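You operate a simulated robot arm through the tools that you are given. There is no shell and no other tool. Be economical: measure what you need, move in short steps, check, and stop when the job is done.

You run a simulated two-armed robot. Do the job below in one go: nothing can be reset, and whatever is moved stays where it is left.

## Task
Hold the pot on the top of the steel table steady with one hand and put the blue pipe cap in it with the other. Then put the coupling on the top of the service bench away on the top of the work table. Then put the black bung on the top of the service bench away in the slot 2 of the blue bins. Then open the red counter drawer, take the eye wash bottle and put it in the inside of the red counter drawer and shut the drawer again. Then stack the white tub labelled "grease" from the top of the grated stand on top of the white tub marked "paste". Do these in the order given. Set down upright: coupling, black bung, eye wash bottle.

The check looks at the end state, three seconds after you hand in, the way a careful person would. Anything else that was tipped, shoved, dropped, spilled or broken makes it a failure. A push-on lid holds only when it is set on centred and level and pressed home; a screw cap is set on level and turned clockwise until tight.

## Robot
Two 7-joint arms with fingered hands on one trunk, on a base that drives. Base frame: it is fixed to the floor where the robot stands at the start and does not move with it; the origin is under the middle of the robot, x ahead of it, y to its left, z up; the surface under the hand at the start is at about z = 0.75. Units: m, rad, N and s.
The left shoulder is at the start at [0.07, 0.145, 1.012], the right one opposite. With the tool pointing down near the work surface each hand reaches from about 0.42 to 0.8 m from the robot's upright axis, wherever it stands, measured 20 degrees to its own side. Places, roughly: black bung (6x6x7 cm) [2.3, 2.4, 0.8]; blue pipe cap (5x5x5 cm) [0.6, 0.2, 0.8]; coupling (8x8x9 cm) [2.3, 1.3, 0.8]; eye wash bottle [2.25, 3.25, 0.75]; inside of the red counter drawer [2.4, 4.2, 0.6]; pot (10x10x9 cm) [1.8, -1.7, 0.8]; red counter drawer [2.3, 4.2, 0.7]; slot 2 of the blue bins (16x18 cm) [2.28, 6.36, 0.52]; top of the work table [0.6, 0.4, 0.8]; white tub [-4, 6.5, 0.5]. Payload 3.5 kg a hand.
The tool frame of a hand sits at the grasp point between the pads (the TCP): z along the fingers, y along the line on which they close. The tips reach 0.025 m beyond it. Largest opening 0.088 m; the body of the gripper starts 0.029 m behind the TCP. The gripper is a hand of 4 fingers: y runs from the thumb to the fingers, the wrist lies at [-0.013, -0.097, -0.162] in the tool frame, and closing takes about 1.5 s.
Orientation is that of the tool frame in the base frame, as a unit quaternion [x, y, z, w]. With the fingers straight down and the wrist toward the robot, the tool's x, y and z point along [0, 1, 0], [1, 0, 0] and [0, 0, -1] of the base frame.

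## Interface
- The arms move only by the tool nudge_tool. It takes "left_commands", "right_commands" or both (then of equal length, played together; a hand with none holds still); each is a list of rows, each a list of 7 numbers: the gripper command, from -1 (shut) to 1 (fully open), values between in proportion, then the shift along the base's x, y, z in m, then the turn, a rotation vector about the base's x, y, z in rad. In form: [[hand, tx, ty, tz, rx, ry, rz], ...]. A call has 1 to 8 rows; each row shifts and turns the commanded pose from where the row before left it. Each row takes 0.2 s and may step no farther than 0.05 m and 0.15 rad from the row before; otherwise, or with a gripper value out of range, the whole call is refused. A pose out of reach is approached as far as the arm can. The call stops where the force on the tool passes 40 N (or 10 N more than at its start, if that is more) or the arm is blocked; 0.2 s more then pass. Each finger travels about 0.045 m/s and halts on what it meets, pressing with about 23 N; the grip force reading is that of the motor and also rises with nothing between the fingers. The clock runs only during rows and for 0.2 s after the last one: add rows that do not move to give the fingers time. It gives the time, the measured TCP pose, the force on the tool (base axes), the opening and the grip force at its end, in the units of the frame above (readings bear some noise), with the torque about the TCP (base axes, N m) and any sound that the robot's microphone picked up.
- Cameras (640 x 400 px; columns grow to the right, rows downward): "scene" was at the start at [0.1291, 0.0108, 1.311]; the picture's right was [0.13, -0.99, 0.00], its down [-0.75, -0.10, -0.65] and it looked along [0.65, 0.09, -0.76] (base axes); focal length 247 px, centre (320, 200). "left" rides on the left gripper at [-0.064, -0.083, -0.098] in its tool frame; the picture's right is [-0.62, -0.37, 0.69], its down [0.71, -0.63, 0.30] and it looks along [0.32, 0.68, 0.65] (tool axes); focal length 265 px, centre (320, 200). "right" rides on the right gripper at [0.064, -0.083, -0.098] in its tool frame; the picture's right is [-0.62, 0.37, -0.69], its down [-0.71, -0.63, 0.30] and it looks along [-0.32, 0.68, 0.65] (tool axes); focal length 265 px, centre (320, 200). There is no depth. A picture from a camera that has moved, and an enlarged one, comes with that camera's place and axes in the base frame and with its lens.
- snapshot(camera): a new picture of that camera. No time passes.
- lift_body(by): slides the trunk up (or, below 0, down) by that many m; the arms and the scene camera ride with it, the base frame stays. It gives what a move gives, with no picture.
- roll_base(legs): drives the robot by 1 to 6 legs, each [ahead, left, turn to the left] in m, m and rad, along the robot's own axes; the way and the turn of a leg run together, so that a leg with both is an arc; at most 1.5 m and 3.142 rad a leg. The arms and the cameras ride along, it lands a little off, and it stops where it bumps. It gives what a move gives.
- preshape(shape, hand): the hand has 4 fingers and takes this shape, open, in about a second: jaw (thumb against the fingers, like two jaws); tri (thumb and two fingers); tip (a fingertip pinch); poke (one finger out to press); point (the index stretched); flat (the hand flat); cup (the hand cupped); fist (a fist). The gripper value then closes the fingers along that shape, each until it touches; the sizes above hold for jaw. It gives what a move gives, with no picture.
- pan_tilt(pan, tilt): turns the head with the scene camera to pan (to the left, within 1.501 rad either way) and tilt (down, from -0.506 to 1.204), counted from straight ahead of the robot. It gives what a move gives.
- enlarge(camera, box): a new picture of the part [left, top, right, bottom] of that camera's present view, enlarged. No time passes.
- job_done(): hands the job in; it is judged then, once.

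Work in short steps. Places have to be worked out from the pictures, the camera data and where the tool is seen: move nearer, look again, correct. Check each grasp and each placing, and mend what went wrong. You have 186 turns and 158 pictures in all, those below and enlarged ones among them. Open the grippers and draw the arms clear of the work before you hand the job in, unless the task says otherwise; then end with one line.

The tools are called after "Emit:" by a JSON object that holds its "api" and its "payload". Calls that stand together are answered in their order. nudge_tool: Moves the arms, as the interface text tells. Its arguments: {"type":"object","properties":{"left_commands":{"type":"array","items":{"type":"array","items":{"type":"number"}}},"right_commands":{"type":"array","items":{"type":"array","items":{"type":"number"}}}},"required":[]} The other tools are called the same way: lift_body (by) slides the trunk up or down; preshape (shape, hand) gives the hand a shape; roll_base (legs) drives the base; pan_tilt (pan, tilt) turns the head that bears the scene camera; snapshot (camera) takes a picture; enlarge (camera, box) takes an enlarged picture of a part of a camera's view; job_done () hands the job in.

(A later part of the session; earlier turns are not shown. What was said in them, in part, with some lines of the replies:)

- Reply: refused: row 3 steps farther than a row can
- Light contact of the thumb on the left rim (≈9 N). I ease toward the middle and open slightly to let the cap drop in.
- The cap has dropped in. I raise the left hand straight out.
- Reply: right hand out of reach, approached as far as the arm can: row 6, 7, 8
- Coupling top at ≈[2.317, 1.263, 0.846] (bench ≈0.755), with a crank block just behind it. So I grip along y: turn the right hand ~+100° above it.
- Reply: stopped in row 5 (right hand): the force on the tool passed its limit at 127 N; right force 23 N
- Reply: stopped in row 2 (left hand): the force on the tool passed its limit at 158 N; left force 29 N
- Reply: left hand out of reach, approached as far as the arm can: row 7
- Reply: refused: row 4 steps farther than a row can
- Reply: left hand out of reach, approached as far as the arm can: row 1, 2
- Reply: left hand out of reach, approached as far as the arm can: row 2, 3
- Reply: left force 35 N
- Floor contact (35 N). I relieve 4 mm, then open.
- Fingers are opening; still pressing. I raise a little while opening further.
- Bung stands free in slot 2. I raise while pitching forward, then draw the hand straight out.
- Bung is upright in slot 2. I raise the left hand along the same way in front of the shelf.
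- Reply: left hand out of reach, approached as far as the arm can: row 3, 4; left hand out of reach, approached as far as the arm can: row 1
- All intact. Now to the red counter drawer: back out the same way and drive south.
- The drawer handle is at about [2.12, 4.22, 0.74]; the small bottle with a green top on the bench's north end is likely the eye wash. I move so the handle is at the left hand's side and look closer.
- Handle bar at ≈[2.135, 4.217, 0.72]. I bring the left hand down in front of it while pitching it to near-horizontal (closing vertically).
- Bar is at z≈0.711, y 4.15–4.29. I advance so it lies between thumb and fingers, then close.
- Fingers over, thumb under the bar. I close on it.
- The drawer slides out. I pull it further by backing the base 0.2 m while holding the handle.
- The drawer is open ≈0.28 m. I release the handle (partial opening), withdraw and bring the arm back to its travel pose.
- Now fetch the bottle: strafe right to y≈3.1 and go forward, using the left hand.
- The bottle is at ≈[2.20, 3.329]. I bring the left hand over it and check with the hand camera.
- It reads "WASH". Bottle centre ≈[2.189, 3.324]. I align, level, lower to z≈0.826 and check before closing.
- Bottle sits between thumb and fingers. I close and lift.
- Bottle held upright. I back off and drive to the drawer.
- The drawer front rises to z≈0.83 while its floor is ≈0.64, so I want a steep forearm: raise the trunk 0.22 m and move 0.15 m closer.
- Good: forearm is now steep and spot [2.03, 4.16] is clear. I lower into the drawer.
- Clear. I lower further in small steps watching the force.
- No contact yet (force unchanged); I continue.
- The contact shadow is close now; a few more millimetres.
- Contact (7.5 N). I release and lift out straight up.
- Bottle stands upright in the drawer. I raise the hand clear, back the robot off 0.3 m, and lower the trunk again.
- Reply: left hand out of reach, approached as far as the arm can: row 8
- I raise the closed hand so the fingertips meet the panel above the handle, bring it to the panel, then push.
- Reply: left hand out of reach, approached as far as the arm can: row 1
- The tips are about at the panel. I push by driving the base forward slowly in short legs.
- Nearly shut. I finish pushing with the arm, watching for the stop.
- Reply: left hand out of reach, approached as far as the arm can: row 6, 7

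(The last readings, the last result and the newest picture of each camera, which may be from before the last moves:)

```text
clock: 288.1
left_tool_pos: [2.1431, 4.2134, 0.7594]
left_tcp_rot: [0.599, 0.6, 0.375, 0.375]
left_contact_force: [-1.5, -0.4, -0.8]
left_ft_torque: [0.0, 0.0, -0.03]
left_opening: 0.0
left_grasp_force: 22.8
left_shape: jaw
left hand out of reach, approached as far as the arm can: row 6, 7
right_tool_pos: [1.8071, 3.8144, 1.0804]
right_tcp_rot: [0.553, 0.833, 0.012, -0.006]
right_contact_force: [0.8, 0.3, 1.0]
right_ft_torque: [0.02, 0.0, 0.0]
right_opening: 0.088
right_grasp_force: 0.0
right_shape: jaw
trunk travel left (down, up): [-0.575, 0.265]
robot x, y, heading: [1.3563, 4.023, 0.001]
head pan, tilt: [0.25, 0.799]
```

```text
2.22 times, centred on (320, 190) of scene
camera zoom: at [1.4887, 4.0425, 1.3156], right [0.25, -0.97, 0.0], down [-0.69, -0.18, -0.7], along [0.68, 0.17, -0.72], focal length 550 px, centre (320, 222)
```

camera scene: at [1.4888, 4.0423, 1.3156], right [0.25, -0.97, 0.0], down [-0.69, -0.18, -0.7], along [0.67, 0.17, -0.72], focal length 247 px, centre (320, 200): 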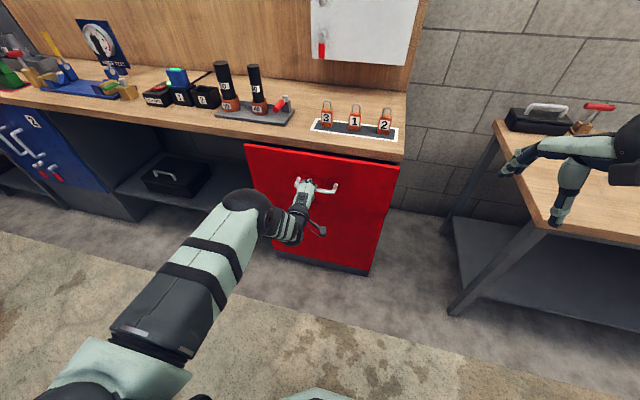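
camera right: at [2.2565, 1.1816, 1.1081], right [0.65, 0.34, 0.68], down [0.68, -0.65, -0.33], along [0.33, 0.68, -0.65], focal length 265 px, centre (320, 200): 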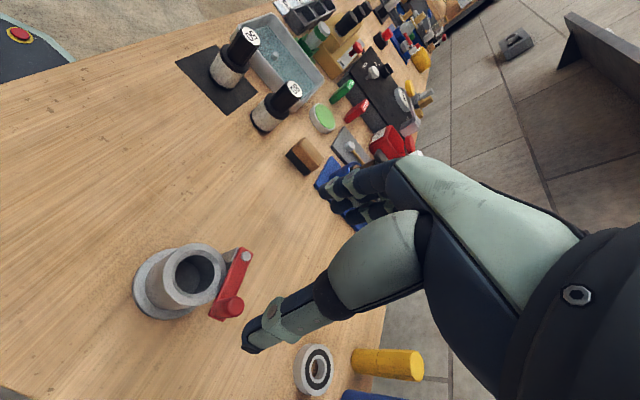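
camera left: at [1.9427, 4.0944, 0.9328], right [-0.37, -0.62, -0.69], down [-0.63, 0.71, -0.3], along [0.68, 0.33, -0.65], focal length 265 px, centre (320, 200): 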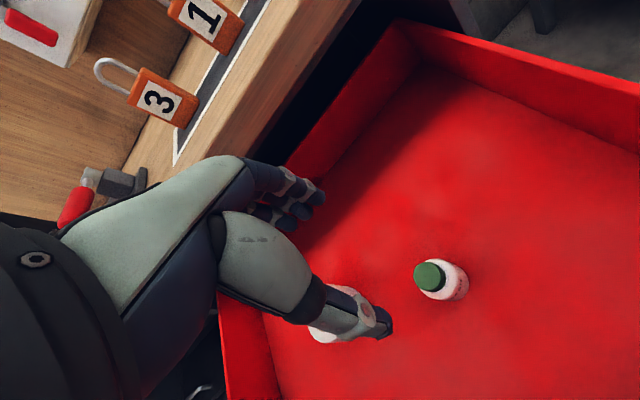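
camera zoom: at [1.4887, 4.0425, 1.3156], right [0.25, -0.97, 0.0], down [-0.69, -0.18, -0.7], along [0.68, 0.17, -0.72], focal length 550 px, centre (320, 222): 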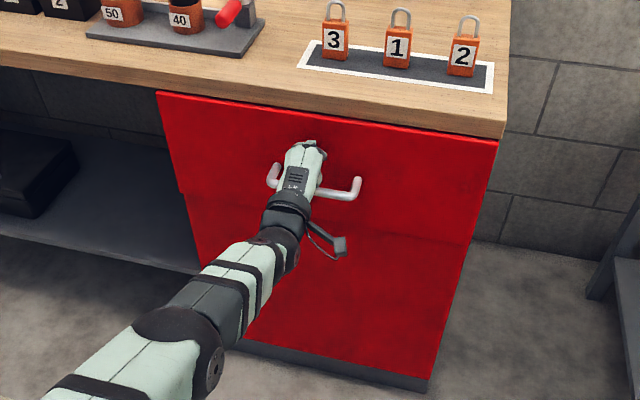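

Almost flush; arm at full reach. I drive 4 cm more, then push gently to the stop.

Emit:
{"api": "roll_base", "payload": {"legs": [[0.03, 0, 0]]}}

Emit:
{"api": "nudge_tool", "payload": {"left_commands": [[-1, 0.005, 0, 0, 0, 0, 0], [-1, 0.005, 0, 0, 0, 0, 0], [-1, 0.005, 0, 0, 0, 0, 0], [-1, 0.005, 0, 0, 0, 0, 0]]}}

Emit:
{"api": "enlarge", "payload": {"camera": "scene", "box": [200, 100, 440, 280]}}

```text
clock: 289.0
left_tool_pos: [2.1538, 4.2145, 0.7642]
left_tcp_rot: [0.595, 0.596, 0.379, 0.383]
left_contact_force: [-23.8, -0.2, 7.1]
left_ft_torque: [0.0, 0.04, 0.03]
left_opening: 0.0
left_grasp_force: 23.2
left_shape: jaw
right_tool_pos: [1.8204, 3.8167, 1.0825]
right_tcp_rot: [0.553, 0.833, 0.013, -0.005]
right_contact_force: [0.8, -0.3, 0.4]
right_ft_torque: [0.0, 0.01, 0.01]
right_opening: 0.0878
right_grasp_force: 0.0
right_shape: jaw
trunk travel left (down, up): [-0.575, 0.265]
robot x, y, heading: [1.3727, 4.0218, 0.006]
head pan, tilt: [0.25, 0.799]
stopped in leg 1: the force on the tool passed its limit at 129 N (the readings are from after the stop); the commanded pose is now the measured one
```

```text
clock: 289.7
left_tool_pos: [2.1552, 4.2142, 0.764]
left_tcp_rot: [0.597, 0.599, 0.376, 0.379]
left_contact_force: [-25.9, 0.7, 6.2]
left_ft_torque: [0.03, 0.09, 0.04]
left_opening: 0.0
left_grasp_force: 23.1
left_shape: jaw
left hand out of reach, approached as far as the arm can: row 1, 2, 3
right_tool_pos: [1.8201, 3.8165, 1.084]
right_tcp_rot: [0.552, 0.834, 0.014, -0.004]
right_contact_force: [-0.2, -0.4, 1.1]
right_ft_torque: [-0.03, -0.04, -0.01]
right_opening: 0.0876
right_grasp_force: 0.0
right_shape: jaw
trunk travel left (down, up): [-0.575, 0.265]
robot x, y, heading: [1.3761, 4.0245, 0.003]
head pan, tilt: [0.25, 0.799]
stopped in row 3 (left hand): the force on the tool passed its limit at 42 N (the readings are from after the stop); the commanded pose is now the measured one
```

```text
2.22 times, centred on (320, 190) of scene
camera zoom: at [1.4995, 4.0423, 1.3165], right [0.25, -0.97, 0.0], down [-0.69, -0.18, -0.7], along [0.68, 0.18, -0.71], focal length 550 px, centre (320, 222)
```

zoom: 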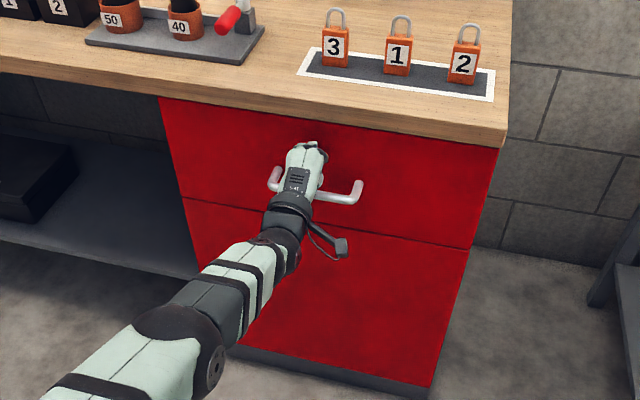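

Drawer is shut against its stop. I withdraw and return the arm to travel pose, then drive west along the lane at y≈3.7.

Emit:
{"api": "nudge_tool", "payload": {"left_commands": [[-1, -0.04, 0, 0, 0, 0, 0], [-1, -0.045, 0, 0, 0, 0, 0], [-1, -0.045, 0, 0, 0, 0.12, 0], [-1, -0.03, 0.005, 0.03, 0, 0.14, 0], [-1, -0.03, 0.005, 0.035, 0, 0.14, 0], [0, -0.03, 0.005, 0.035, 0, 0.14, 0], [1, -0.03, 0.005, 0.035, 0, 0.14, 0], [1, -0.02, 0.005, 0.04, 0, 0.14, 0]]}}

Emit:
{"api": "nudge_tool", "payload": {"left_commands": [[1, -0.02, 0.01, 0.043, 0, 0.14, 0], [1, -0.02, 0.01, 0.043, 0, 0.14, 0], [1, -0.01, 0.01, 0.04, 0, 0.03, 0]]}}

Emit:
{"api": "roll_base", "payload": {"legs": [[-0.3, -0.3, 0], [0, 0, 1.571], [0, 0, 1.571]]}}

Emit:
{"api": "pan_tilt", "payload": {"pan": -0.3, "tilt": 0.2}}

Emit:
{"api": "snapshot", "payload": {"camera": "scene"}}

```text
clock: 291.5
left_tool_pos: [1.8876, 4.239, 0.9356]
left_tcp_rot: [0.698, 0.7, 0.103, 0.107]
left_contact_force: [-0.2, -0.3, 0.7]
left_ft_torque: [0.0, -0.04, 0.0]
left_opening: 0.0478
left_grasp_force: 0.1
left_shape: jaw
right_tool_pos: [1.8236, 3.8162, 1.0802]
right_tcp_rot: [0.552, 0.833, 0.012, -0.006]
right_contact_force: [0.4, -0.4, 0.2]
right_ft_torque: [-0.01, 0.0, -0.02]
right_opening: 0.0876
right_grasp_force: 0.1
right_shape: jaw
trunk travel left (down, up): [-0.575, 0.265]
robot x, y, heading: [1.3742, 4.0219, 0.007]
head pan, tilt: [0.25, 0.799]
```

```text
clock: 292.3
left_tool_pos: [1.8388, 4.2708, 1.0623]
left_tcp_rot: [0.706, 0.708, -0.008, 0.005]
left_contact_force: [-0.5, 0.8, -0.5]
left_ft_torque: [-0.04, 0.03, 0.0]
left_opening: 0.0878
left_grasp_force: 0.0
left_shape: jaw
right_tool_pos: [1.8256, 3.8186, 1.0806]
right_tcp_rot: [0.553, 0.833, 0.012, -0.006]
right_contact_force: [-0.2, 0.5, -0.7]
right_ft_torque: [-0.02, -0.02, 0.0]
right_opening: 0.0876
right_grasp_force: 0.0
right_shape: jaw
trunk travel left (down, up): [-0.575, 0.265]
robot x, y, heading: [1.3776, 4.0241, 0.007]
head pan, tilt: [0.25, 0.799]
```

```text
clock: 302.5
left_tool_pos: [0.6124, 3.4772, 1.0603]
left_tcp_rot: [-0.707, 0.707, 0.002, 0.008]
left_contact_force: [0.0, 0.7, 0.3]
left_ft_torque: [-0.01, 0.0, 0.03]
left_opening: 0.0877
left_grasp_force: 0.1
left_shape: jaw
right_tool_pos: [0.6297, 3.9319, 1.0813]
right_tcp_rot: [0.83, -0.557, 0.006, 0.013]
right_contact_force: [1.1, -0.4, 0.5]
right_ft_torque: [0.0, -0.02, 0.01]
right_opening: 0.0876
right_grasp_force: 0.0
right_shape: jaw
trunk travel left (down, up): [-0.575, 0.265]
robot x, y, heading: [1.0757, 3.7246, 3.137]
head pan, tilt: [0.25, 0.799]
```

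```text
clock: 303.5
left_tool_pos: [0.6122, 3.4757, 1.0597]
left_tcp_rot: [-0.707, 0.707, 0.003, 0.009]
left_contact_force: [0.3, 0.6, -0.4]
left_ft_torque: [-0.02, -0.01, 0.01]
left_opening: 0.0879
left_grasp_force: 0.1
left_shape: jaw
right_tool_pos: [0.6294, 3.9314, 1.0802]
right_tcp_rot: [0.831, -0.556, 0.007, 0.011]
right_contact_force: [-0.3, 0.3, 0.2]
right_ft_torque: [-0.02, 0.03, 0.03]
right_opening: 0.0878
right_grasp_force: 0.3
right_shape: jaw
trunk travel left (down, up): [-0.575, 0.265]
robot x, y, heading: [1.0775, 3.7209, 3.135]
head pan, tilt: [-0.3, 0.201]
```

```text
23 pictures are left
camera scene: at [0.9391, 3.7504, 1.3692], right [0.3, 0.95, 0.0], down [0.19, -0.06, -0.98], along [-0.94, 0.29, -0.2], focal length 247 px, centre (320, 200)
```

scene: 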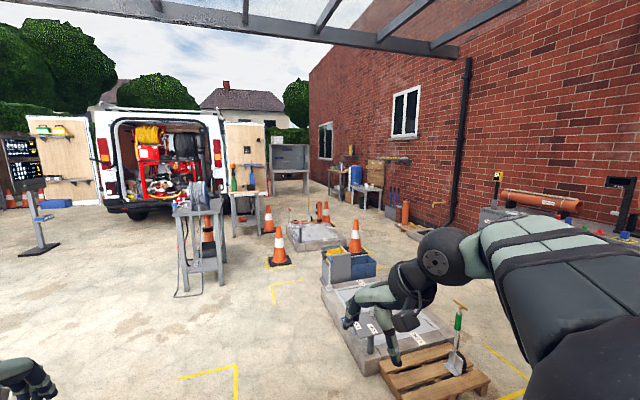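

The tubs are by the north brick wall around x≈−4. A corridor at y≈5.6 (between crate 1 and the drawer cabinet) looks free; I take it and look again midway.

Emit:
{"api": "roll_base", "payload": {"legs": [[0, -0.94, 0.004], [0, -0.94, 0], [1.0, 0, 0]]}}

Emit:
{"api": "pan_tilt", "payload": {"pan": 0.0, "tilt": 0.3}}

Emit:
{"api": "snapshot", "payload": {"camera": "scene"}}

```text
clock: 317.7
left_tool_pos: [-0.386, 5.3423, 1.0583]
left_tcp_rot: [0.711, -0.704, -0.003, -0.009]
left_contact_force: [-1.3, 0.4, 0.1]
left_ft_torque: [-0.02, 0.02, -0.01]
left_opening: 0.0877
left_grasp_force: 0.0
left_shape: jaw
right_tool_pos: [-0.3751, 5.7958, 1.0805]
right_tcp_rot: [0.834, -0.552, 0.008, 0.011]
right_contact_force: [0.2, -0.8, 0.1]
right_ft_torque: [0.0, 0.04, -0.01]
right_opening: 0.0879
right_grasp_force: 0.0
right_shape: jaw
trunk travel left (down, up): [-0.575, 0.265]
robot x, y, heading: [0.073, 5.5935, -3.133]
head pan, tilt: [-0.3, 0.201]
```

```text
clock: 318.5
left_tool_pos: [-0.387, 5.3408, 1.0602]
left_tcp_rot: [0.71, -0.704, -0.004, -0.01]
left_contact_force: [0.4, 1.1, 0.6]
left_ft_torque: [-0.03, 0.03, -0.02]
left_opening: 0.0877
left_grasp_force: 0.0
left_shape: jaw
right_tool_pos: [-0.3758, 5.7971, 1.0798]
right_tcp_rot: [0.834, -0.552, 0.006, 0.011]
right_contact_force: [0.0, -0.6, -0.8]
right_ft_torque: [-0.01, -0.02, 0.01]
right_opening: 0.0877
right_grasp_force: 0.1
right_shape: jaw
trunk travel left (down, up): [-0.575, 0.265]
robot x, y, heading: [0.0745, 5.5919, -3.135]
head pan, tilt: [0.0, 0.3]
```

```text
22 pictures are left
camera scene: at [-0.0671, 5.5913, 1.3601], right [-0.01, 1.0, 0.0], down [0.3, 0.0, -0.96], along [-0.96, -0.01, -0.3], focal length 247 px, centre (320, 200)
```

scene: 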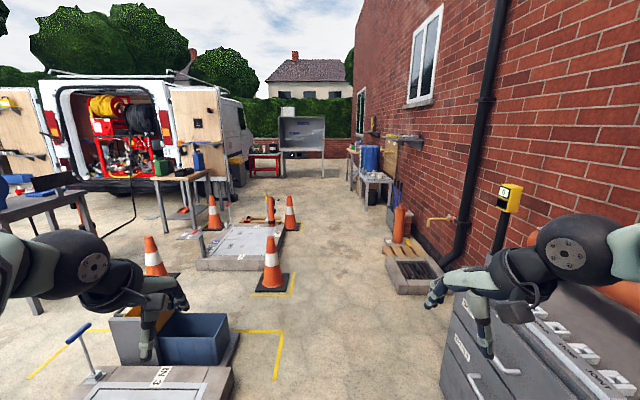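

The lane between the cone (y≤5.32) and the floor grating (y≥6.15) is free; I shift to y≈5.73 and go on to x≈−2.4.

Emit:
{"api": "roll_base", "payload": {"legs": [[0.7, -0.14, -0.007], [1.0, 0, 0], [0.75, 0, 0]]}}

Emit:
{"api": "pan_tilt", "payload": {"pan": -0.3, "tilt": 0.4}}

Emit:
{"api": "snapshot", "payload": {"camera": "scene"}}

```text
clock: 330.9
left_tool_pos: [-2.846, 5.4773, 1.0587]
left_tcp_rot: [0.708, -0.706, -0.003, -0.009]
left_contact_force: [-1.2, -0.3, -0.3]
left_ft_torque: [0.02, 0.03, -0.01]
left_opening: 0.0876
left_grasp_force: 0.1
left_shape: jaw
right_tool_pos: [-2.8318, 5.9321, 1.0806]
right_tcp_rot: [0.832, -0.554, 0.007, 0.012]
right_contact_force: [-0.5, 0.0, 0.3]
right_ft_torque: [0.03, 0.01, 0.02]
right_opening: 0.0875
right_grasp_force: 0.1
right_shape: jaw
trunk travel left (down, up): [-0.575, 0.265]
robot x, y, heading: [-2.3862, 5.7263, -3.142]
head pan, tilt: [0.0, 0.3]
```

```text
clock: 331.7
left_tool_pos: [-2.8464, 5.4782, 1.0594]
left_tcp_rot: [0.709, -0.705, -0.004, -0.009]
left_contact_force: [0.2, -0.4, 0.2]
left_ft_torque: [0.03, -0.02, 0.04]
left_opening: 0.0876
left_grasp_force: 0.0
left_shape: jaw
right_tool_pos: [-2.8318, 5.931, 1.0803]
right_tcp_rot: [0.833, -0.553, 0.006, 0.012]
right_contact_force: [-0.4, 0.3, 0.1]
right_ft_torque: [0.01, -0.01, -0.01]
right_opening: 0.0878
right_grasp_force: 0.1
right_shape: jaw
trunk travel left (down, up): [-0.575, 0.265]
robot x, y, heading: [-2.3841, 5.7257, -3.138]
head pan, tilt: [-0.3, 0.4]
```

```text
21 pictures are left
camera scene: at [-2.5203, 5.7525, 1.3508], right [0.29, 0.96, 0.0], down [0.37, -0.11, -0.92], along [-0.88, 0.27, -0.39], focal length 247 px, centre (320, 200)
```

scene: 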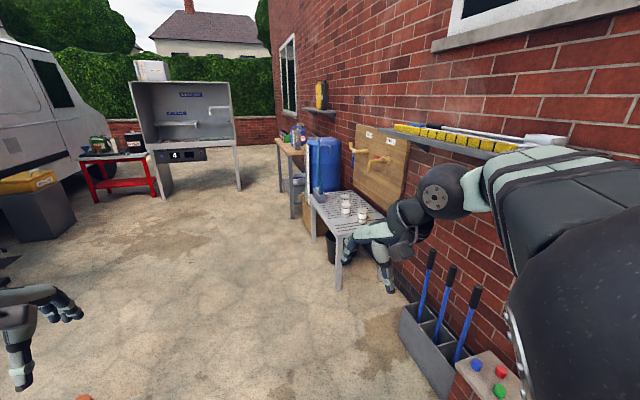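

The grated stand (top z≈0.5, front y≈6.29, x −3.8…−4.57) with white tubs is ahead on the right. I drive abreast of it and turn to face the wall.

Emit:
{"api": "roll_base", "payload": {"legs": [[0.85, 0, 0], [0.85, 0, 0], [0, 0, -1.571]]}}

Emit:
{"api": "pan_tilt", "payload": {"pan": 0.0, "tilt": 0.75}}

Emit:
{"api": "snapshot", "payload": {"camera": "scene"}}

```text
clock: 344.1
left_tool_pos: [-4.3484, 6.1884, 1.0595]
left_tcp_rot: [-0.009, 1.0, -0.005, 0.008]
left_contact_force: [0.3, 0.1, 0.9]
left_ft_torque: [0.02, 0.03, -0.01]
left_opening: 0.0879
left_grasp_force: 0.1
left_shape: jaw
right_tool_pos: [-3.8926, 6.1799, 1.0803]
right_tcp_rot: [-0.204, 0.979, 0.002, -0.013]
right_contact_force: [0.4, 0.6, -0.1]
right_ft_torque: [0.02, 0.01, -0.01]
right_opening: 0.0878
right_grasp_force: 0.2
right_shape: jaw
trunk travel left (down, up): [-0.575, 0.265]
robot x, y, heading: [-4.0935, 5.7276, 1.589]
head pan, tilt: [-0.3, 0.4]
```

```text
clock: 345.0
left_tool_pos: [-4.3481, 6.1889, 1.0605]
left_tcp_rot: [-0.01, 1.0, -0.004, 0.009]
left_contact_force: [0.0, -0.2, 0.3]
left_ft_torque: [-0.01, 0.01, -0.02]
left_opening: 0.0874
left_grasp_force: 0.1
left_shape: jaw
right_tool_pos: [-3.8935, 6.1816, 1.0806]
right_tcp_rot: [-0.203, 0.979, 0.003, -0.013]
right_contact_force: [1.0, -1.5, 1.5]
right_ft_torque: [-0.01, 0.01, 0.0]
right_opening: 0.0876
right_grasp_force: 0.0
right_shape: jaw
trunk travel left (down, up): [-0.575, 0.265]
robot x, y, heading: [-4.094, 5.7301, 1.587]
head pan, tilt: [0.0, 0.75]
```

```text
20 pictures are left
camera scene: at [-4.0947, 5.863, 1.3197], right [1.0, 0.02, 0.0], down [0.01, -0.68, -0.73], along [-0.01, 0.73, -0.68], focal length 247 px, centre (320, 200)
```

scene: 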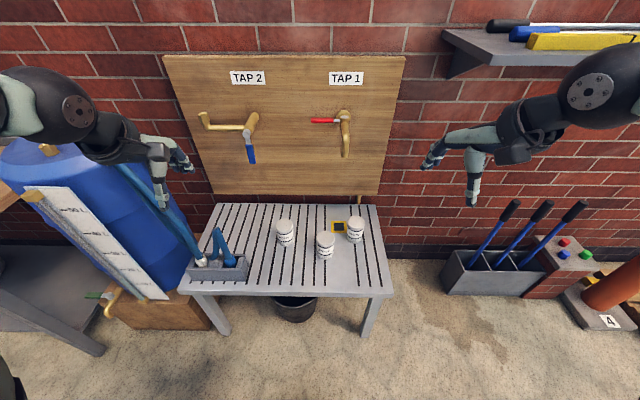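

Three white tubs. I zoom in to read the labels.

Emit:
{"api": "enlarge", "payload": {"camera": "scene", "box": [255, 200, 383, 280]}}

```text
5.00 times, centred on (319, 240) of scene
camera zoom: at [-4.0947, 5.863, 1.3197], right [1.0, 0.02, 0.0], down [0.01, -0.68, -0.73], along [-0.01, 0.73, -0.68], focal length 1237 px, centre (325, 0)
```

zoom: 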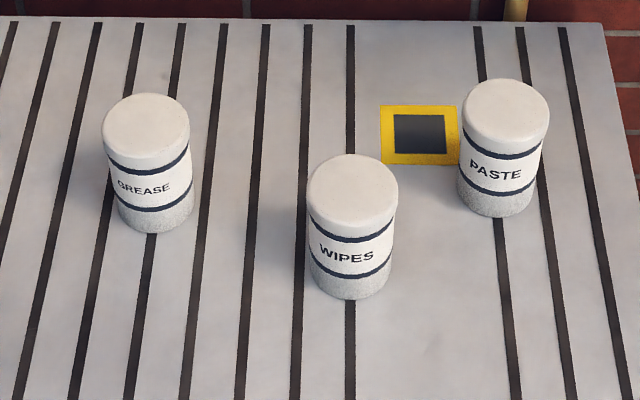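

Left is GREASE (≈[−4.246, 6.514]), right is PASTE (≈[−3.959, 6.534]), WIPES between in front. I lower the trunk 0.25 m and move 0.2 m closer.

Emit:
{"api": "lift_body", "payload": {"by": -0.25}}

Emit:
{"api": "roll_base", "payload": {"legs": [[0.2, 0, -0.016]]}}

Emit:
{"api": "snapshot", "payload": {"camera": "left"}}

Emit:
{"api": "snapshot", "payload": {"camera": "scene"}}

```text
clock: 347.6
left_tool_pos: [-4.3477, 6.1885, 0.8083]
left_tcp_rot: [-0.009, 1.0, -0.005, 0.01]
left_contact_force: [0.2, 1.2, 0.1]
left_ft_torque: [-0.02, 0.0, 0.0]
left_opening: 0.0878
left_grasp_force: 0.1
left_shape: jaw
right_tool_pos: [-3.8939, 6.1815, 0.8306]
right_tcp_rot: [-0.203, 0.979, 0.004, -0.013]
right_contact_force: [-0.5, 0.3, 0.8]
right_ft_torque: [0.03, 0.02, 0.0]
right_opening: 0.0877
right_grasp_force: 0.1
right_shape: jaw
trunk travel left (down, up): [-0.325, 0.515]
robot x, y, heading: [-4.0934, 5.7311, 1.589]
head pan, tilt: [0.0, 0.75]
```

```text
clock: 349.1
left_tool_pos: [-4.3443, 6.3905, 0.808]
left_tcp_rot: [-0.002, 1.0, -0.004, 0.008]
left_contact_force: [-0.3, 1.2, -0.7]
left_ft_torque: [0.0, 0.01, -0.02]
left_opening: 0.0877
left_grasp_force: 0.2
left_shape: jaw
right_tool_pos: [-3.8896, 6.3752, 0.8304]
right_tcp_rot: [-0.198, 0.98, 0.003, -0.013]
right_contact_force: [0.1, -0.5, -0.8]
right_ft_torque: [-0.01, 0.01, 0.01]
right_opening: 0.0878
right_grasp_force: 0.1
right_shape: jaw
trunk travel left (down, up): [-0.325, 0.515]
robot x, y, heading: [-4.0977, 5.9219, 1.575]
head pan, tilt: [0.0, 0.75]
```

```text
18 pictures are left
camera left: at [-4.2809, 6.3096, 0.9104], right [0.63, -0.37, -0.68], down [-0.71, -0.64, -0.31], along [-0.32, 0.68, -0.67], focal length 265 px, centre (320, 200)
```

left: 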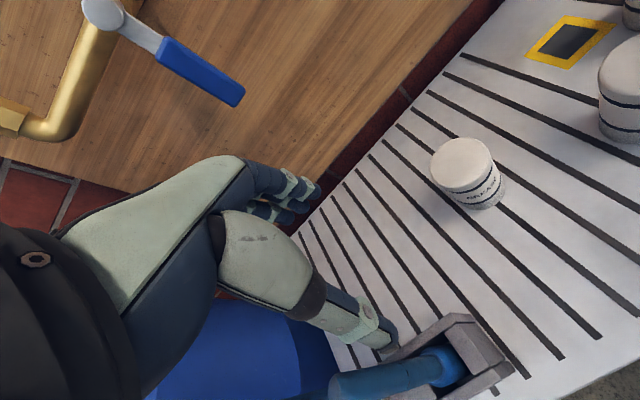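

```text
17 pictures are left
camera scene: at [-4.0946, 6.0619, 1.0695], right [1.0, 0.0, 0.0], down [0.0, -0.68, -0.73], along [0.0, 0.73, -0.68], focal length 247 px, centre (320, 200)
```

scene: 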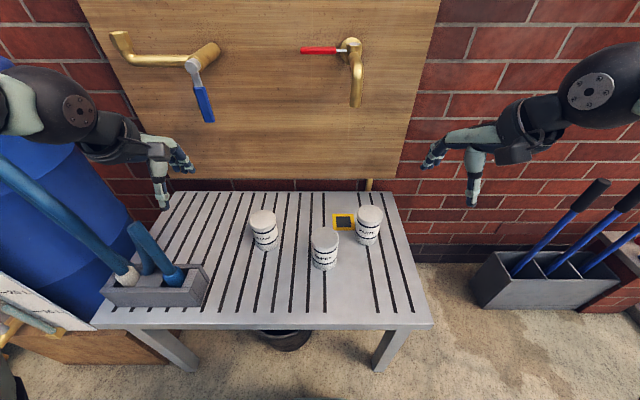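

Grease tub top ≈[−4.244, 6.496, 0.595]; paste ≈[−3.963, 6.517]. I move the left hand above grease, levelled, and check centring.

Emit:
{"api": "nudge_tool", "payload": {"left_commands": [[1, 0.033, 0.035, 0, 0.008, 0.016, 0], [1, 0.033, 0.035, 0, 0, 0, 0], [1, 0.034, 0.035, 0, 0, 0, 0], [1, 0, 0, -0.045, 0, 0, 0], [1, 0, 0, -0.045, 0, 0, 0], [1, 0, 0, 0, 0, 0, 0]]}}

Emit:
{"api": "snapshot", "payload": {"camera": "left"}}

```text
clock: 350.6
left_tool_pos: [-4.2427, 6.4945, 0.72]
left_tcp_rot: [-0.002, 1.0, 0.0, 0.001]
left_contact_force: [0.9, 0.8, 0.9]
left_ft_torque: [0.0, -0.01, 0.02]
left_opening: 0.0877
left_grasp_force: 0.0
left_shape: jaw
right_tool_pos: [-3.8871, 6.3763, 0.8306]
right_tcp_rot: [-0.198, 0.98, 0.004, -0.013]
right_contact_force: [0.7, 0.4, -0.1]
right_ft_torque: [0.01, 0.0, 0.02]
right_opening: 0.0878
right_grasp_force: 0.0
right_shape: jaw
trunk travel left (down, up): [-0.325, 0.515]
robot x, y, heading: [-4.0958, 5.9262, 1.575]
head pan, tilt: [0.0, 0.75]
```

```text
16 pictures are left
camera left: at [-4.1781, 6.412, 0.8193], right [0.62, -0.37, -0.69], down [-0.71, -0.63, -0.31], along [-0.33, 0.68, -0.65], focal length 265 px, centre (320, 200)
```

left: 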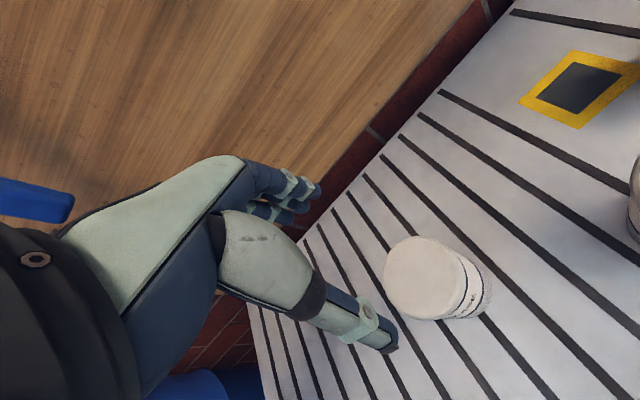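

Centred within 4 mm. I lower around the tub.

Emit:
{"api": "nudge_tool", "payload": {"left_commands": [[1, 0, -0.003, -0.04, 0, 0, 0], [1, 0, 0, -0.04, 0, 0, 0], [1, 0, 0, -0.03, 0, 0, 0], [1, 0, 0, -0.02, 0, 0, 0], [1, 0, 0, -0.01, 0, 0, 0]]}}

Emit:
{"api": "snapshot", "payload": {"camera": "left"}}

```text
clock: 351.8
left_tool_pos: [-4.244, 6.493, 0.5825]
left_tcp_rot: [-0.002, 1.0, 0.002, 0.001]
left_contact_force: [0.3, 2.3, 9.0]
left_ft_torque: [0.03, -0.03, -0.01]
left_opening: 0.0878
left_grasp_force: 0.0
left_shape: jaw
right_tool_pos: [-3.889, 6.3756, 0.8308]
right_tcp_rot: [-0.197, 0.98, 0.003, -0.014]
right_contact_force: [1.2, -0.6, 0.7]
right_ft_torque: [0.03, 0.0, -0.02]
right_opening: 0.0875
right_grasp_force: 0.0
right_shape: jaw
trunk travel left (down, up): [-0.325, 0.515]
robot x, y, heading: [-4.0953, 5.9295, 1.57]
head pan, tilt: [0.0, 0.75]
```

```text
15 pictures are left
camera left: at [-4.179, 6.41, 0.6811], right [0.62, -0.36, -0.69], down [-0.71, -0.63, -0.31], along [-0.33, 0.69, -0.65], focal length 265 px, centre (320, 200)
```

left: 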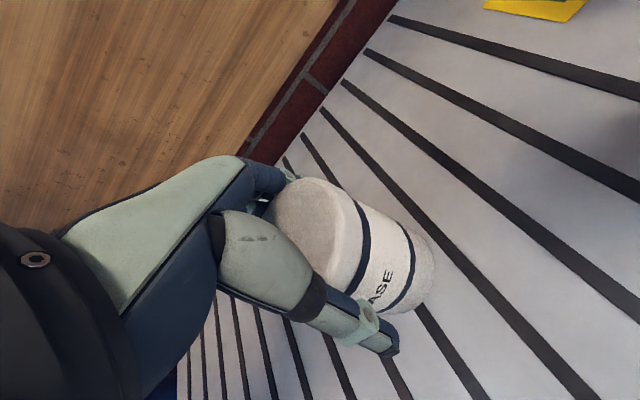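

The palm just touches the tub's top (9 N). I back up 5 mm and close.

Emit:
{"api": "nudge_tool", "payload": {"left_commands": [[1, 0, 0, 0.005, 0, 0, 0], [0.6, 0, 0, 0, 0, 0, 0], [0.2, 0, 0, 0, 0, 0, 0], [-0.5, 0, 0, 0, 0, 0, 0], [-1, 0, 0, 0, 0, 0, 0], [-1, 0, 0, 0, 0, 0, 0]]}}

Emit:
{"api": "nudge_tool", "payload": {"left_commands": [[-1, 0, 0, 0.01, 0, 0, 0], [-1, 0, 0, 0.03, 0, 0, 0], [-1, 0, 0, 0.04, 0, 0, 0], [-1, 0, 0, 0.04, 0, 0, 0], [-1, 0, 0, 0.04, 0, 0, 0]]}}

Emit:
{"api": "snapshot", "payload": {"camera": "left"}}

```text
clock: 353.1
left_tool_pos: [-4.2444, 6.4922, 0.5844]
left_tcp_rot: [-0.003, 1.0, 0.0, 0.001]
left_contact_force: [-0.3, -0.1, -0.5]
left_ft_torque: [0.12, 0.07, 0.01]
left_opening: 0.0634
left_grasp_force: 23.3
left_shape: jaw
right_tool_pos: [-3.8893, 6.3755, 0.8301]
right_tcp_rot: [-0.197, 0.98, 0.004, -0.013]
right_contact_force: [-0.5, 0.0, 0.5]
right_ft_torque: [-0.01, 0.03, -0.02]
right_opening: 0.0875
right_grasp_force: 0.0
right_shape: jaw
trunk travel left (down, up): [-0.325, 0.515]
robot x, y, heading: [-4.0976, 5.9236, 1.564]
head pan, tilt: [0.0, 0.75]
```

```text
clock: 354.4
left_tool_pos: [-4.2447, 6.4934, 0.7464]
left_tcp_rot: [-0.003, 1.0, -0.001, 0.001]
left_contact_force: [0.0, -0.4, -2.5]
left_ft_torque: [0.03, -0.03, 0.03]
left_opening: 0.0629
left_grasp_force: 22.8
left_shape: jaw
right_tool_pos: [-3.8896, 6.3758, 0.8311]
right_tcp_rot: [-0.196, 0.98, 0.005, -0.012]
right_contact_force: [0.7, 0.0, -0.1]
right_ft_torque: [0.0, 0.0, -0.05]
right_opening: 0.0878
right_grasp_force: 0.0
right_shape: jaw
trunk travel left (down, up): [-0.325, 0.515]
robot x, y, heading: [-4.0954, 5.9234, 1.573]
head pan, tilt: [0.0, 0.75]
```

```text
14 pictures are left
camera left: at [-4.1797, 6.4103, 0.8455], right [0.62, -0.37, -0.69], down [-0.71, -0.63, -0.31], along [-0.33, 0.68, -0.66], focal length 265 px, centre (320, 200)
```

left: 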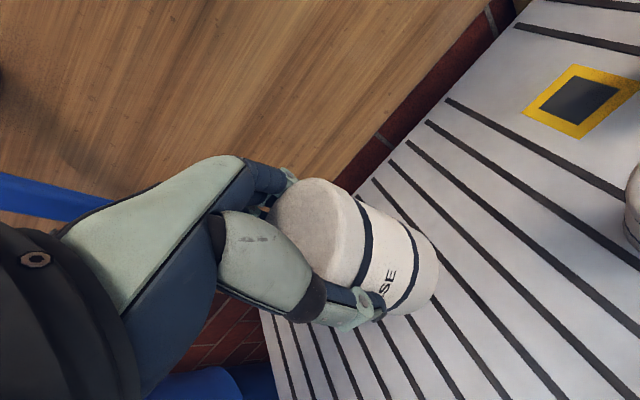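

Grease tub held level. I move the right hand out of the way to the right, then carry the tub (at z≈0.79) toward the paste tub and re-measure.

Emit:
{"api": "nudge_tool", "payload": {"right_commands": [[1, 0.045, -0.012, 0.01, 0, 0, 0], [1, 0.045, -0.012, 0.01, 0, 0, 0], [1, 0.045, -0.012, 0.01, 0, 0, 0], [1, 0.045, -0.012, 0, 0, 0, 0]], "left_commands": [[-1, 0, 0, 0.03, 0, 0, 0], [-1, 0.03, 0, 0.02, 0, 0, 0], [-1, 0.045, 0.005, 0, 0, 0, 0], [-1, 0.045, 0.005, 0, 0, 0, 0]]}}

Emit:
{"api": "snapshot", "payload": {"camera": "left"}}

Emit:
{"api": "enlarge", "payload": {"camera": "scene", "box": [280, 180, 408, 260]}}

```text
clock: 355.4
left_tool_pos: [-4.1201, 6.5032, 0.7954]
left_tcp_rot: [-0.001, 1.0, 0.0, 0.0]
left_contact_force: [0.9, -0.4, -2.0]
left_ft_torque: [0.01, 0.01, 0.01]
left_opening: 0.0625
left_grasp_force: 22.6
left_shape: jaw
right_tool_pos: [-3.7065, 6.3283, 0.8582]
right_tcp_rot: [-0.196, 0.98, 0.003, -0.014]
right_contact_force: [0.2, -0.2, 0.5]
right_ft_torque: [0.01, 0.04, 0.0]
right_opening: 0.0876
right_grasp_force: 0.0
right_shape: jaw
trunk travel left (down, up): [-0.325, 0.515]
robot x, y, heading: [-4.0938, 5.9274, 1.571]
head pan, tilt: [0.0, 0.75]
```

```text
13 pictures are left
camera left: at [-4.0559, 6.4197, 0.8942], right [0.62, -0.37, -0.69], down [-0.71, -0.63, -0.3], along [-0.33, 0.68, -0.65], focal length 265 px, centre (320, 200)
```

left: 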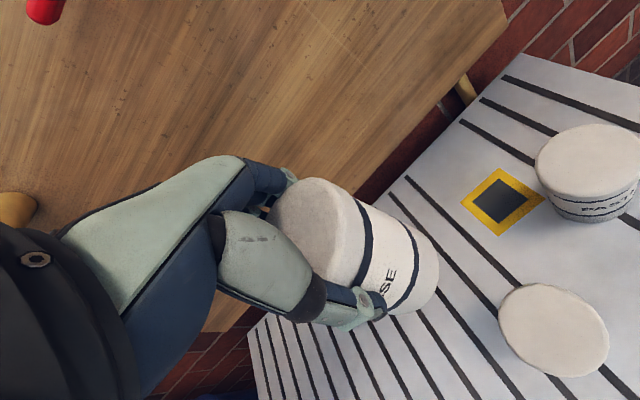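

```text
5.00 times, centred on (344, 220) of scene
camera zoom: at [-4.0924, 6.0615, 1.0696], right [1.0, 0.0, 0.0], down [0.0, -0.68, -0.73], along [0.0, 0.73, -0.68], focal length 1237 px, centre (200, 100)
```

zoom: 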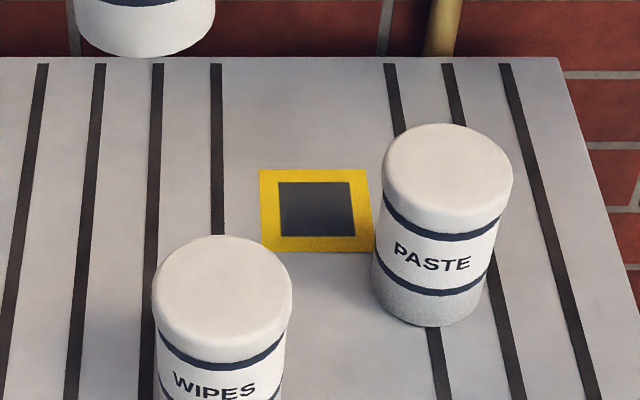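

Paste centre best estimate [−3.962, 6.511]. I carry the tub over it and lower to just above, then check alignment.

Emit:
{"api": "nudge_tool", "payload": {"left_commands": [[-1, 0.04, 0.002, 0, 0, 0, 0], [-1, 0.04, 0.002, 0, 0, 0, 0], [-1, 0.04, 0.002, 0, 0, 0, 0], [-1, 0.037, 0.002, 0, 0, 0, 0], [-1, 0, 0, -0.04, 0, 0, 0], [-1, 0, 0, -0.04, 0, 0, 0], [-1, 0, 0, -0.015, 0, 0, 0], [-1, 0, 0, 0, 0, 0, 0]]}}

Emit:
{"api": "enlarge", "payload": {"camera": "scene", "box": [280, 140, 440, 240]}}

Emit:
{"api": "snapshot", "payload": {"camera": "left"}}

```text
clock: 357.1
left_tool_pos: [-4.0299, 6.5208, 0.7138]
left_tcp_rot: [-0.021, 0.999, 0.001, 0.027]
left_contact_force: [-0.6, 0.1, -2.5]
left_ft_torque: [0.0, -0.02, -0.02]
left_opening: 0.0625
left_grasp_force: 23.0
left_shape: jaw
left hand out of reach, approached as far as the arm can: row 3, 4
right_tool_pos: [-3.7078, 6.3292, 0.8606]
right_tcp_rot: [-0.197, 0.98, 0.003, -0.013]
right_contact_force: [0.8, 0.0, 0.0]
right_ft_torque: [0.04, 0.01, -0.03]
right_opening: 0.088
right_grasp_force: 0.0
right_shape: jaw
trunk travel left (down, up): [-0.325, 0.515]
robot x, y, heading: [-4.0949, 5.9264, 1.566]
head pan, tilt: [0.0, 0.75]
```

```text
4.00 times, centred on (360, 190) of scene
camera zoom: at [-4.0944, 6.0615, 1.0696], right [1.0, 0.0, 0.0], down [0.0, -0.68, -0.73], along [0.0, 0.73, -0.68], focal length 990 px, centre (160, 240)
```

zoom: 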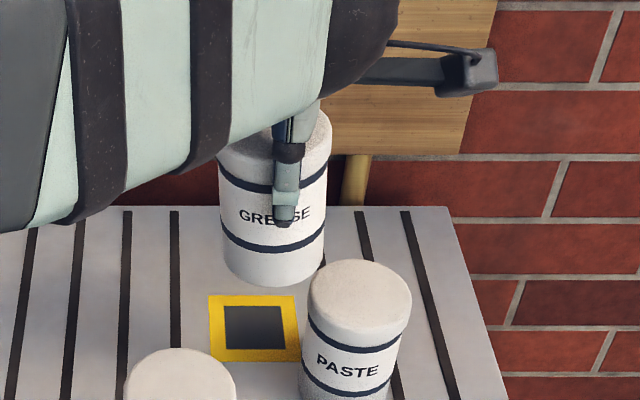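

```text
10 pictures are left
camera left: at [-3.9677, 6.4396, 0.8162], right [0.67, -0.34, -0.66], down [-0.67, -0.66, -0.34], along [-0.32, 0.67, -0.67], focal length 265 px, centre (320, 200)
```

left: 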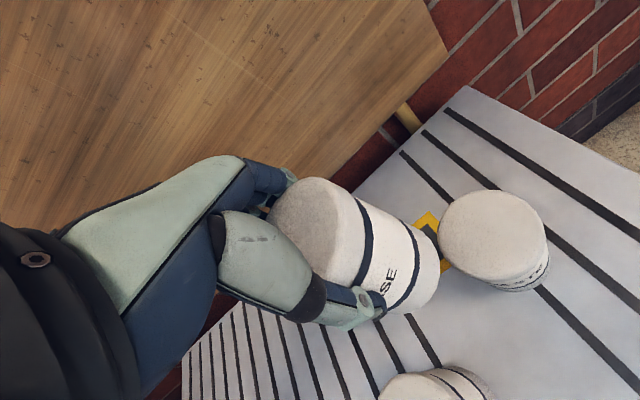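

The left arm can't reach that far across, and tilted slightly. I raise, re-level, and strafe the base right 0.18 m.

Emit:
{"api": "nudge_tool", "payload": {"left_commands": [[-1, -0.03, -0.008, 0.04, 0, 0.054, 0], [-1, -0.03, 0, 0.03, 0, 0, 0], [-1, 0, 0, 0, 0, 0, 0]]}}

Emit:
{"api": "roll_base", "payload": {"legs": [[0, -0.18, 0]]}}

```text
refused: row 1 steps farther than a row can; nothing moved
```

```text
clock: 358.7
left_tool_pos: [-3.8517, 6.5204, 0.7083]
left_tcp_rot: [-0.023, 0.999, -0.002, 0.022]
left_contact_force: [0.0, -0.5, -2.4]
left_ft_torque: [-0.01, 0.0, -0.01]
left_opening: 0.0625
left_grasp_force: 23.3
left_shape: jaw
right_tool_pos: [-3.5262, 6.3301, 0.8594]
right_tcp_rot: [-0.196, 0.98, 0.004, -0.014]
right_contact_force: [0.3, 1.1, -1.0]
right_ft_torque: [0.0, 0.02, 0.01]
right_opening: 0.0876
right_grasp_force: 0.0
right_shape: jaw
trunk travel left (down, up): [-0.325, 0.515]
robot x, y, heading: [-3.9131, 5.9264, 1.573]
head pan, tilt: [0.0, 0.75]
```

The raise was refused but the tub still passed above; I check the paste tub and the held one.

Emit:
{"api": "enlarge", "payload": {"camera": "scene", "box": [220, 120, 420, 260]}}

```text
2.86 times, centred on (320, 190) of scene
camera zoom: at [-3.913, 6.0617, 1.0696], right [1.0, 0.0, 0.0], down [0.0, -0.68, -0.73], along [0.0, 0.73, -0.68], focal length 707 px, centre (320, 229)
```

zoom: 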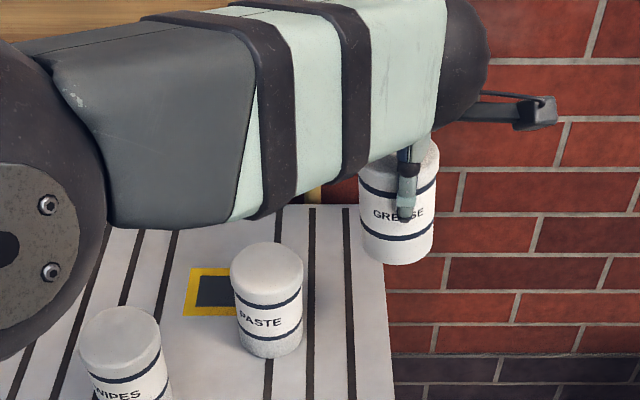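

Paste is untouched, at [−3.962, 6.510]. I re-level, raise, and move the tub back over it.

Emit:
{"api": "nudge_tool", "payload": {"left_commands": [[-1, 0, 0, 0.04, 0.003, 0.044, 0], [-1, -0.037, -0.003, 0.01, 0, 0, 0], [-1, -0.037, -0.003, 0, 0, 0, 0], [-1, -0.037, -0.004, 0, 0, 0, 0], [-1, 0, 0, 0, 0, 0, 0]]}}

```text
clock: 359.9
left_tool_pos: [-3.9622, 6.5105, 0.759]
left_tcp_rot: [-0.022, 1.0, 0.0, -0.001]
left_contact_force: [-0.1, -0.3, -3.4]
left_ft_torque: [0.06, -0.01, 0.0]
left_opening: 0.0624
left_grasp_force: 22.7
left_shape: jaw
right_tool_pos: [-3.5279, 6.329, 0.8602]
right_tcp_rot: [-0.195, 0.981, 0.003, -0.012]
right_contact_force: [0.1, -0.4, -0.4]
right_ft_torque: [0.0, 0.01, 0.0]
right_opening: 0.0876
right_grasp_force: 0.0
right_shape: jaw
trunk travel left (down, up): [-0.325, 0.515]
robot x, y, heading: [-3.9176, 5.9286, 1.573]
head pan, tilt: [0.0, 0.75]
```

Level and at the target. I lower to just above the paste tub and look.

Emit:
{"api": "nudge_tool", "payload": {"left_commands": [[-1, 0, 0, -0.04, 0, 0, 0], [-1, 0, 0, -0.025, 0, 0, 0], [-1, 0, 0, -0.008, 0, 0, 0], [-1, 0, 0, 0, 0, 0, 0]]}}

Emit:
{"api": "enlarge", "payload": {"camera": "scene", "box": [240, 140, 368, 260]}}

Emit:
{"api": "snapshot", "payload": {"camera": "left"}}

```text
clock: 360.9
left_tool_pos: [-3.963, 6.5112, 0.6857]
left_tcp_rot: [-0.023, 1.0, 0.0, 0.001]
left_contact_force: [1.1, 0.4, -3.8]
left_ft_torque: [0.01, -0.02, -0.05]
left_opening: 0.0624
left_grasp_force: 22.8
left_shape: jaw
right_tool_pos: [-3.5277, 6.329, 0.8604]
right_tcp_rot: [-0.196, 0.98, 0.004, -0.013]
right_contact_force: [-0.3, -0.2, -0.3]
right_ft_torque: [-0.01, 0.0, -0.02]
right_opening: 0.088
right_grasp_force: 0.0
right_shape: jaw
trunk travel left (down, up): [-0.325, 0.515]
robot x, y, heading: [-3.9159, 5.9293, 1.571]
head pan, tilt: [0.0, 0.75]
```

```text
3.33 times, centred on (304, 200) of scene
camera zoom: at [-3.9139, 6.0616, 1.0696], right [1.0, 0.0, 0.0], down [0.0, -0.68, -0.73], along [0.0, 0.73, -0.68], focal length 825 px, centre (373, 200)
```

zoom: 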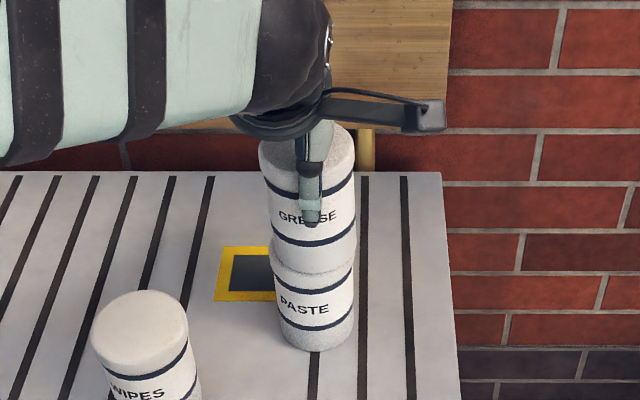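

```text
7 pictures are left
camera left: at [-3.8945, 6.4309, 0.7858], right [0.64, -0.34, -0.69], down [-0.69, -0.66, -0.3], along [-0.35, 0.67, -0.65], focal length 265 px, centre (320, 200)
```

left: 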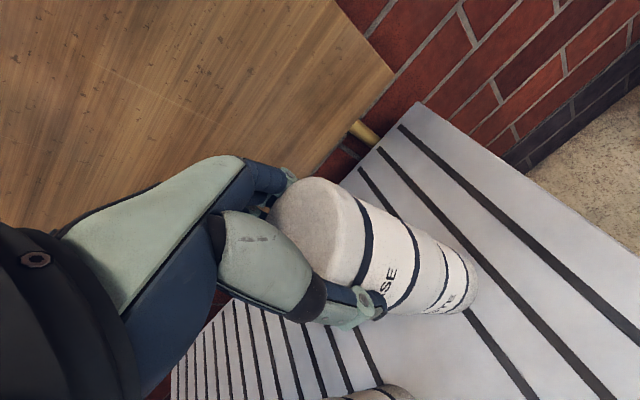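

Well aligned in both views. I lower in 3 mm steps to contact.

Emit:
{"api": "nudge_tool", "payload": {"left_commands": [[-1, 0, 0, -0.004, 0, 0, 0], [-1, 0, 0, -0.003, 0, 0, 0], [-1, 0, 0, -0.003, 0, 0, 0]]}}

```text
clock: 361.7
left_tool_pos: [-3.9626, 6.5108, 0.6837]
left_tcp_rot: [-0.022, 1.0, 0.007, 0.002]
left_contact_force: [2.4, -1.3, 23.5]
left_ft_torque: [0.35, 0.13, -0.04]
left_opening: 0.0617
left_grasp_force: 22.4
left_shape: jaw
right_tool_pos: [-3.5273, 6.3259, 0.8615]
right_tcp_rot: [-0.196, 0.981, 0.006, -0.013]
right_contact_force: [0.3, 0.4, -0.1]
right_ft_torque: [0.0, 0.03, 0.0]
right_opening: 0.0878
right_grasp_force: 0.1
right_shape: jaw
trunk travel left (down, up): [-0.325, 0.515]
robot x, y, heading: [-3.9154, 5.9297, 1.57]
head pan, tilt: [0.0, 0.75]
```

Contact. I relieve the pressure, then open slowly and rise straight up.

Emit:
{"api": "nudge_tool", "payload": {"left_commands": [[-1, 0, 0, 0.007, 0, 0, 0], [-1, 0, 0, 0, 0, 0, 0]]}}

```text
clock: 362.3
left_tool_pos: [-3.9622, 6.5104, 0.6836]
left_tcp_rot: [-0.023, 1.0, 0.0, -0.001]
left_contact_force: [2.1, 1.7, 9.2]
left_ft_torque: [0.47, 0.11, -0.12]
left_opening: 0.0616
left_grasp_force: 23.0
left_shape: jaw
right_tool_pos: [-3.5281, 6.3275, 0.8604]
right_tcp_rot: [-0.196, 0.981, 0.003, -0.013]
right_contact_force: [0.2, 0.8, -0.7]
right_ft_torque: [0.01, 0.02, 0.01]
right_opening: 0.0878
right_grasp_force: 0.0
right_shape: jaw
trunk travel left (down, up): [-0.325, 0.515]
robot x, y, heading: [-3.914, 5.9263, 1.572]
head pan, tilt: [0.0, 0.75]
```

Contact is slightly toward the far edge (tiny tilt); releasing will let it settle flat. I open slowly.

Emit:
{"api": "nudge_tool", "payload": {"left_commands": [[-1, 0, 0, 0.001, 0, 0, 0], [0.35, 0, 0, 0, 0, 0, 0], [0.5, 0, 0, 0, 0, 0, 0], [0.7, 0, 0, 0, 0, 0, 0], [0.9, 0, 0, 0, 0, 0, 0], [1, 0, 0, 0, 0, 0, 0], [1, 0, 0, 0, 0, 0, 0]]}}

Emit:
{"api": "snapshot", "payload": {"camera": "left"}}

```text
clock: 363.9
left_tool_pos: [-3.963, 6.5103, 0.6853]
left_tcp_rot: [-0.023, 1.0, -0.001, 0.001]
left_contact_force: [1.0, -0.3, -1.1]
left_ft_torque: [0.0, -0.01, 0.03]
left_opening: 0.088
left_grasp_force: 0.1
left_shape: jaw
right_tool_pos: [-3.5288, 6.3293, 0.8603]
right_tcp_rot: [-0.196, 0.981, 0.004, -0.013]
right_contact_force: [-0.3, -0.8, 1.0]
right_ft_torque: [0.02, -0.01, 0.03]
right_opening: 0.0875
right_grasp_force: 0.1
right_shape: jaw
trunk travel left (down, up): [-0.325, 0.515]
robot x, y, heading: [-3.9144, 5.9293, 1.577]
head pan, tilt: [0.0, 0.75]
```

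```text
6 pictures are left
camera left: at [-3.8947, 6.4305, 0.784], right [0.64, -0.34, -0.69], down [-0.69, -0.66, -0.3], along [-0.35, 0.67, -0.65], focal length 265 px, centre (320, 200)
```

left: 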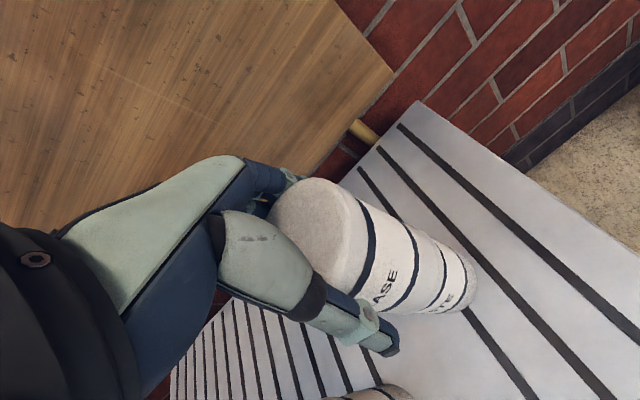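

Released, the stack stands. I lift the hand straight up slowly.

Emit:
{"api": "nudge_tool", "payload": {"left_commands": [[1, 0, 0, 0.01, 0, 0, 0], [1, 0, 0, 0.015, 0, 0, 0], [1, 0, 0, 0.025, 0, 0, 0], [1, 0, 0, 0.04, 0, 0, 0], [1, 0, 0, 0.045, 0, 0, 0], [1, 0, -0.02, 0.04, 0, 0, 0], [1, -0.03, -0.03, 0, 0, 0, 0], [1, -0.03, -0.03, 0, 0, 0, 0]]}}

Emit:
{"api": "enlarge", "payload": {"camera": "scene", "box": [240, 140, 368, 260]}}

Emit:
{"api": "snapshot", "payload": {"camera": "left"}}

```text
clock: 365.7
left_tool_pos: [-4.0254, 6.4304, 0.8608]
left_tcp_rot: [-0.023, 1.0, 0.001, 0.0]
left_contact_force: [-0.9, -0.2, 0.9]
left_ft_torque: [0.0, 0.02, 0.01]
left_opening: 0.0878
left_grasp_force: 0.0
left_shape: jaw
right_tool_pos: [-3.5296, 6.3285, 0.8607]
right_tcp_rot: [-0.197, 0.98, 0.004, -0.013]
right_contact_force: [0.2, 0.1, 0.0]
right_ft_torque: [0.04, -0.01, 0.01]
right_opening: 0.0877
right_grasp_force: 0.1
right_shape: jaw
trunk travel left (down, up): [-0.325, 0.515]
robot x, y, heading: [-3.9134, 5.9296, 1.572]
head pan, tilt: [0.0, 0.75]
```

```text
3.33 times, centred on (304, 200) of scene
camera zoom: at [-3.9154, 6.0611, 1.0697], right [1.0, 0.0, 0.0], down [0.0, -0.68, -0.73], along [0.0, 0.73, -0.68], focal length 825 px, centre (373, 200)
```

zoom: 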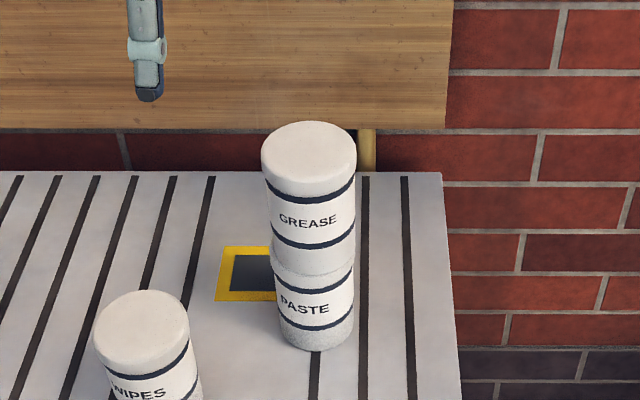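

```text
4 pictures are left
camera left: at [-3.9567, 6.3503, 0.9602], right [0.64, -0.34, -0.69], down [-0.68, -0.66, -0.31], along [-0.35, 0.67, -0.65], focal length 265 px, centre (320, 200)
```

left: 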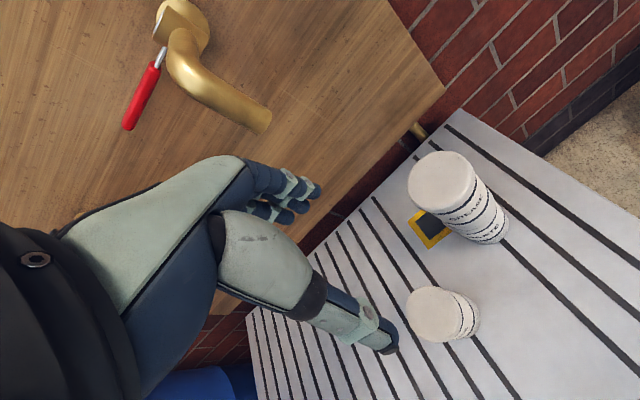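

The stack stands straight. I back the robot off so both arms are clear of the work.

Emit:
{"api": "roll_base", "payload": {"legs": [[-0.35, 0, 0]]}}

Emit:
{"api": "snapshot", "payload": {"camera": "scene"}}

```text
clock: 367.9
left_tool_pos: [-4.0222, 6.0799, 0.8611]
left_tcp_rot: [-0.021, 1.0, 0.0, 0.001]
left_contact_force: [-0.4, -0.6, -0.3]
left_ft_torque: [0.02, 0.0, 0.0]
left_opening: 0.0881
left_grasp_force: 0.1
left_shape: jaw
right_tool_pos: [-3.5281, 5.9767, 0.8606]
right_tcp_rot: [-0.195, 0.981, 0.003, -0.013]
right_contact_force: [0.8, -0.3, 0.6]
right_ft_torque: [0.02, -0.03, 0.03]
right_opening: 0.0879
right_grasp_force: 0.0
right_shape: jaw
trunk travel left (down, up): [-0.325, 0.515]
robot x, y, heading: [-3.9158, 5.5741, 1.57]
head pan, tilt: [0.0, 0.75]
```

```text
3 pictures are left
camera scene: at [-3.9136, 5.7097, 1.0698], right [1.0, 0.0, 0.0], down [0.0, -0.68, -0.73], along [0.0, 0.73, -0.68], focal length 247 px, centre (320, 200)
```

scene: 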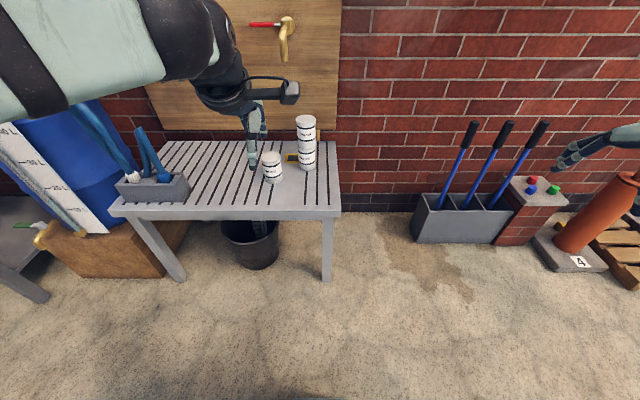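

Everything is in place: the stack stands, the hands are open and clear. I hand the job in.

Emit:
{"api": "job_done", "payload": {}}

```text
The job is handed in.
```

All five tasks were done in the order given, and the job is handed in: cap in the pot, coupling on the work table, bung in slot 2, eye wash bottle in the shut drawer, and grease stacked on paste. Three caveats: the pot shifted about 1 cm while I held it, the arm pressed briefly against the blue-bin shelf, and the drawer met its stop with a short 129 N push, after which I did not look inside again.
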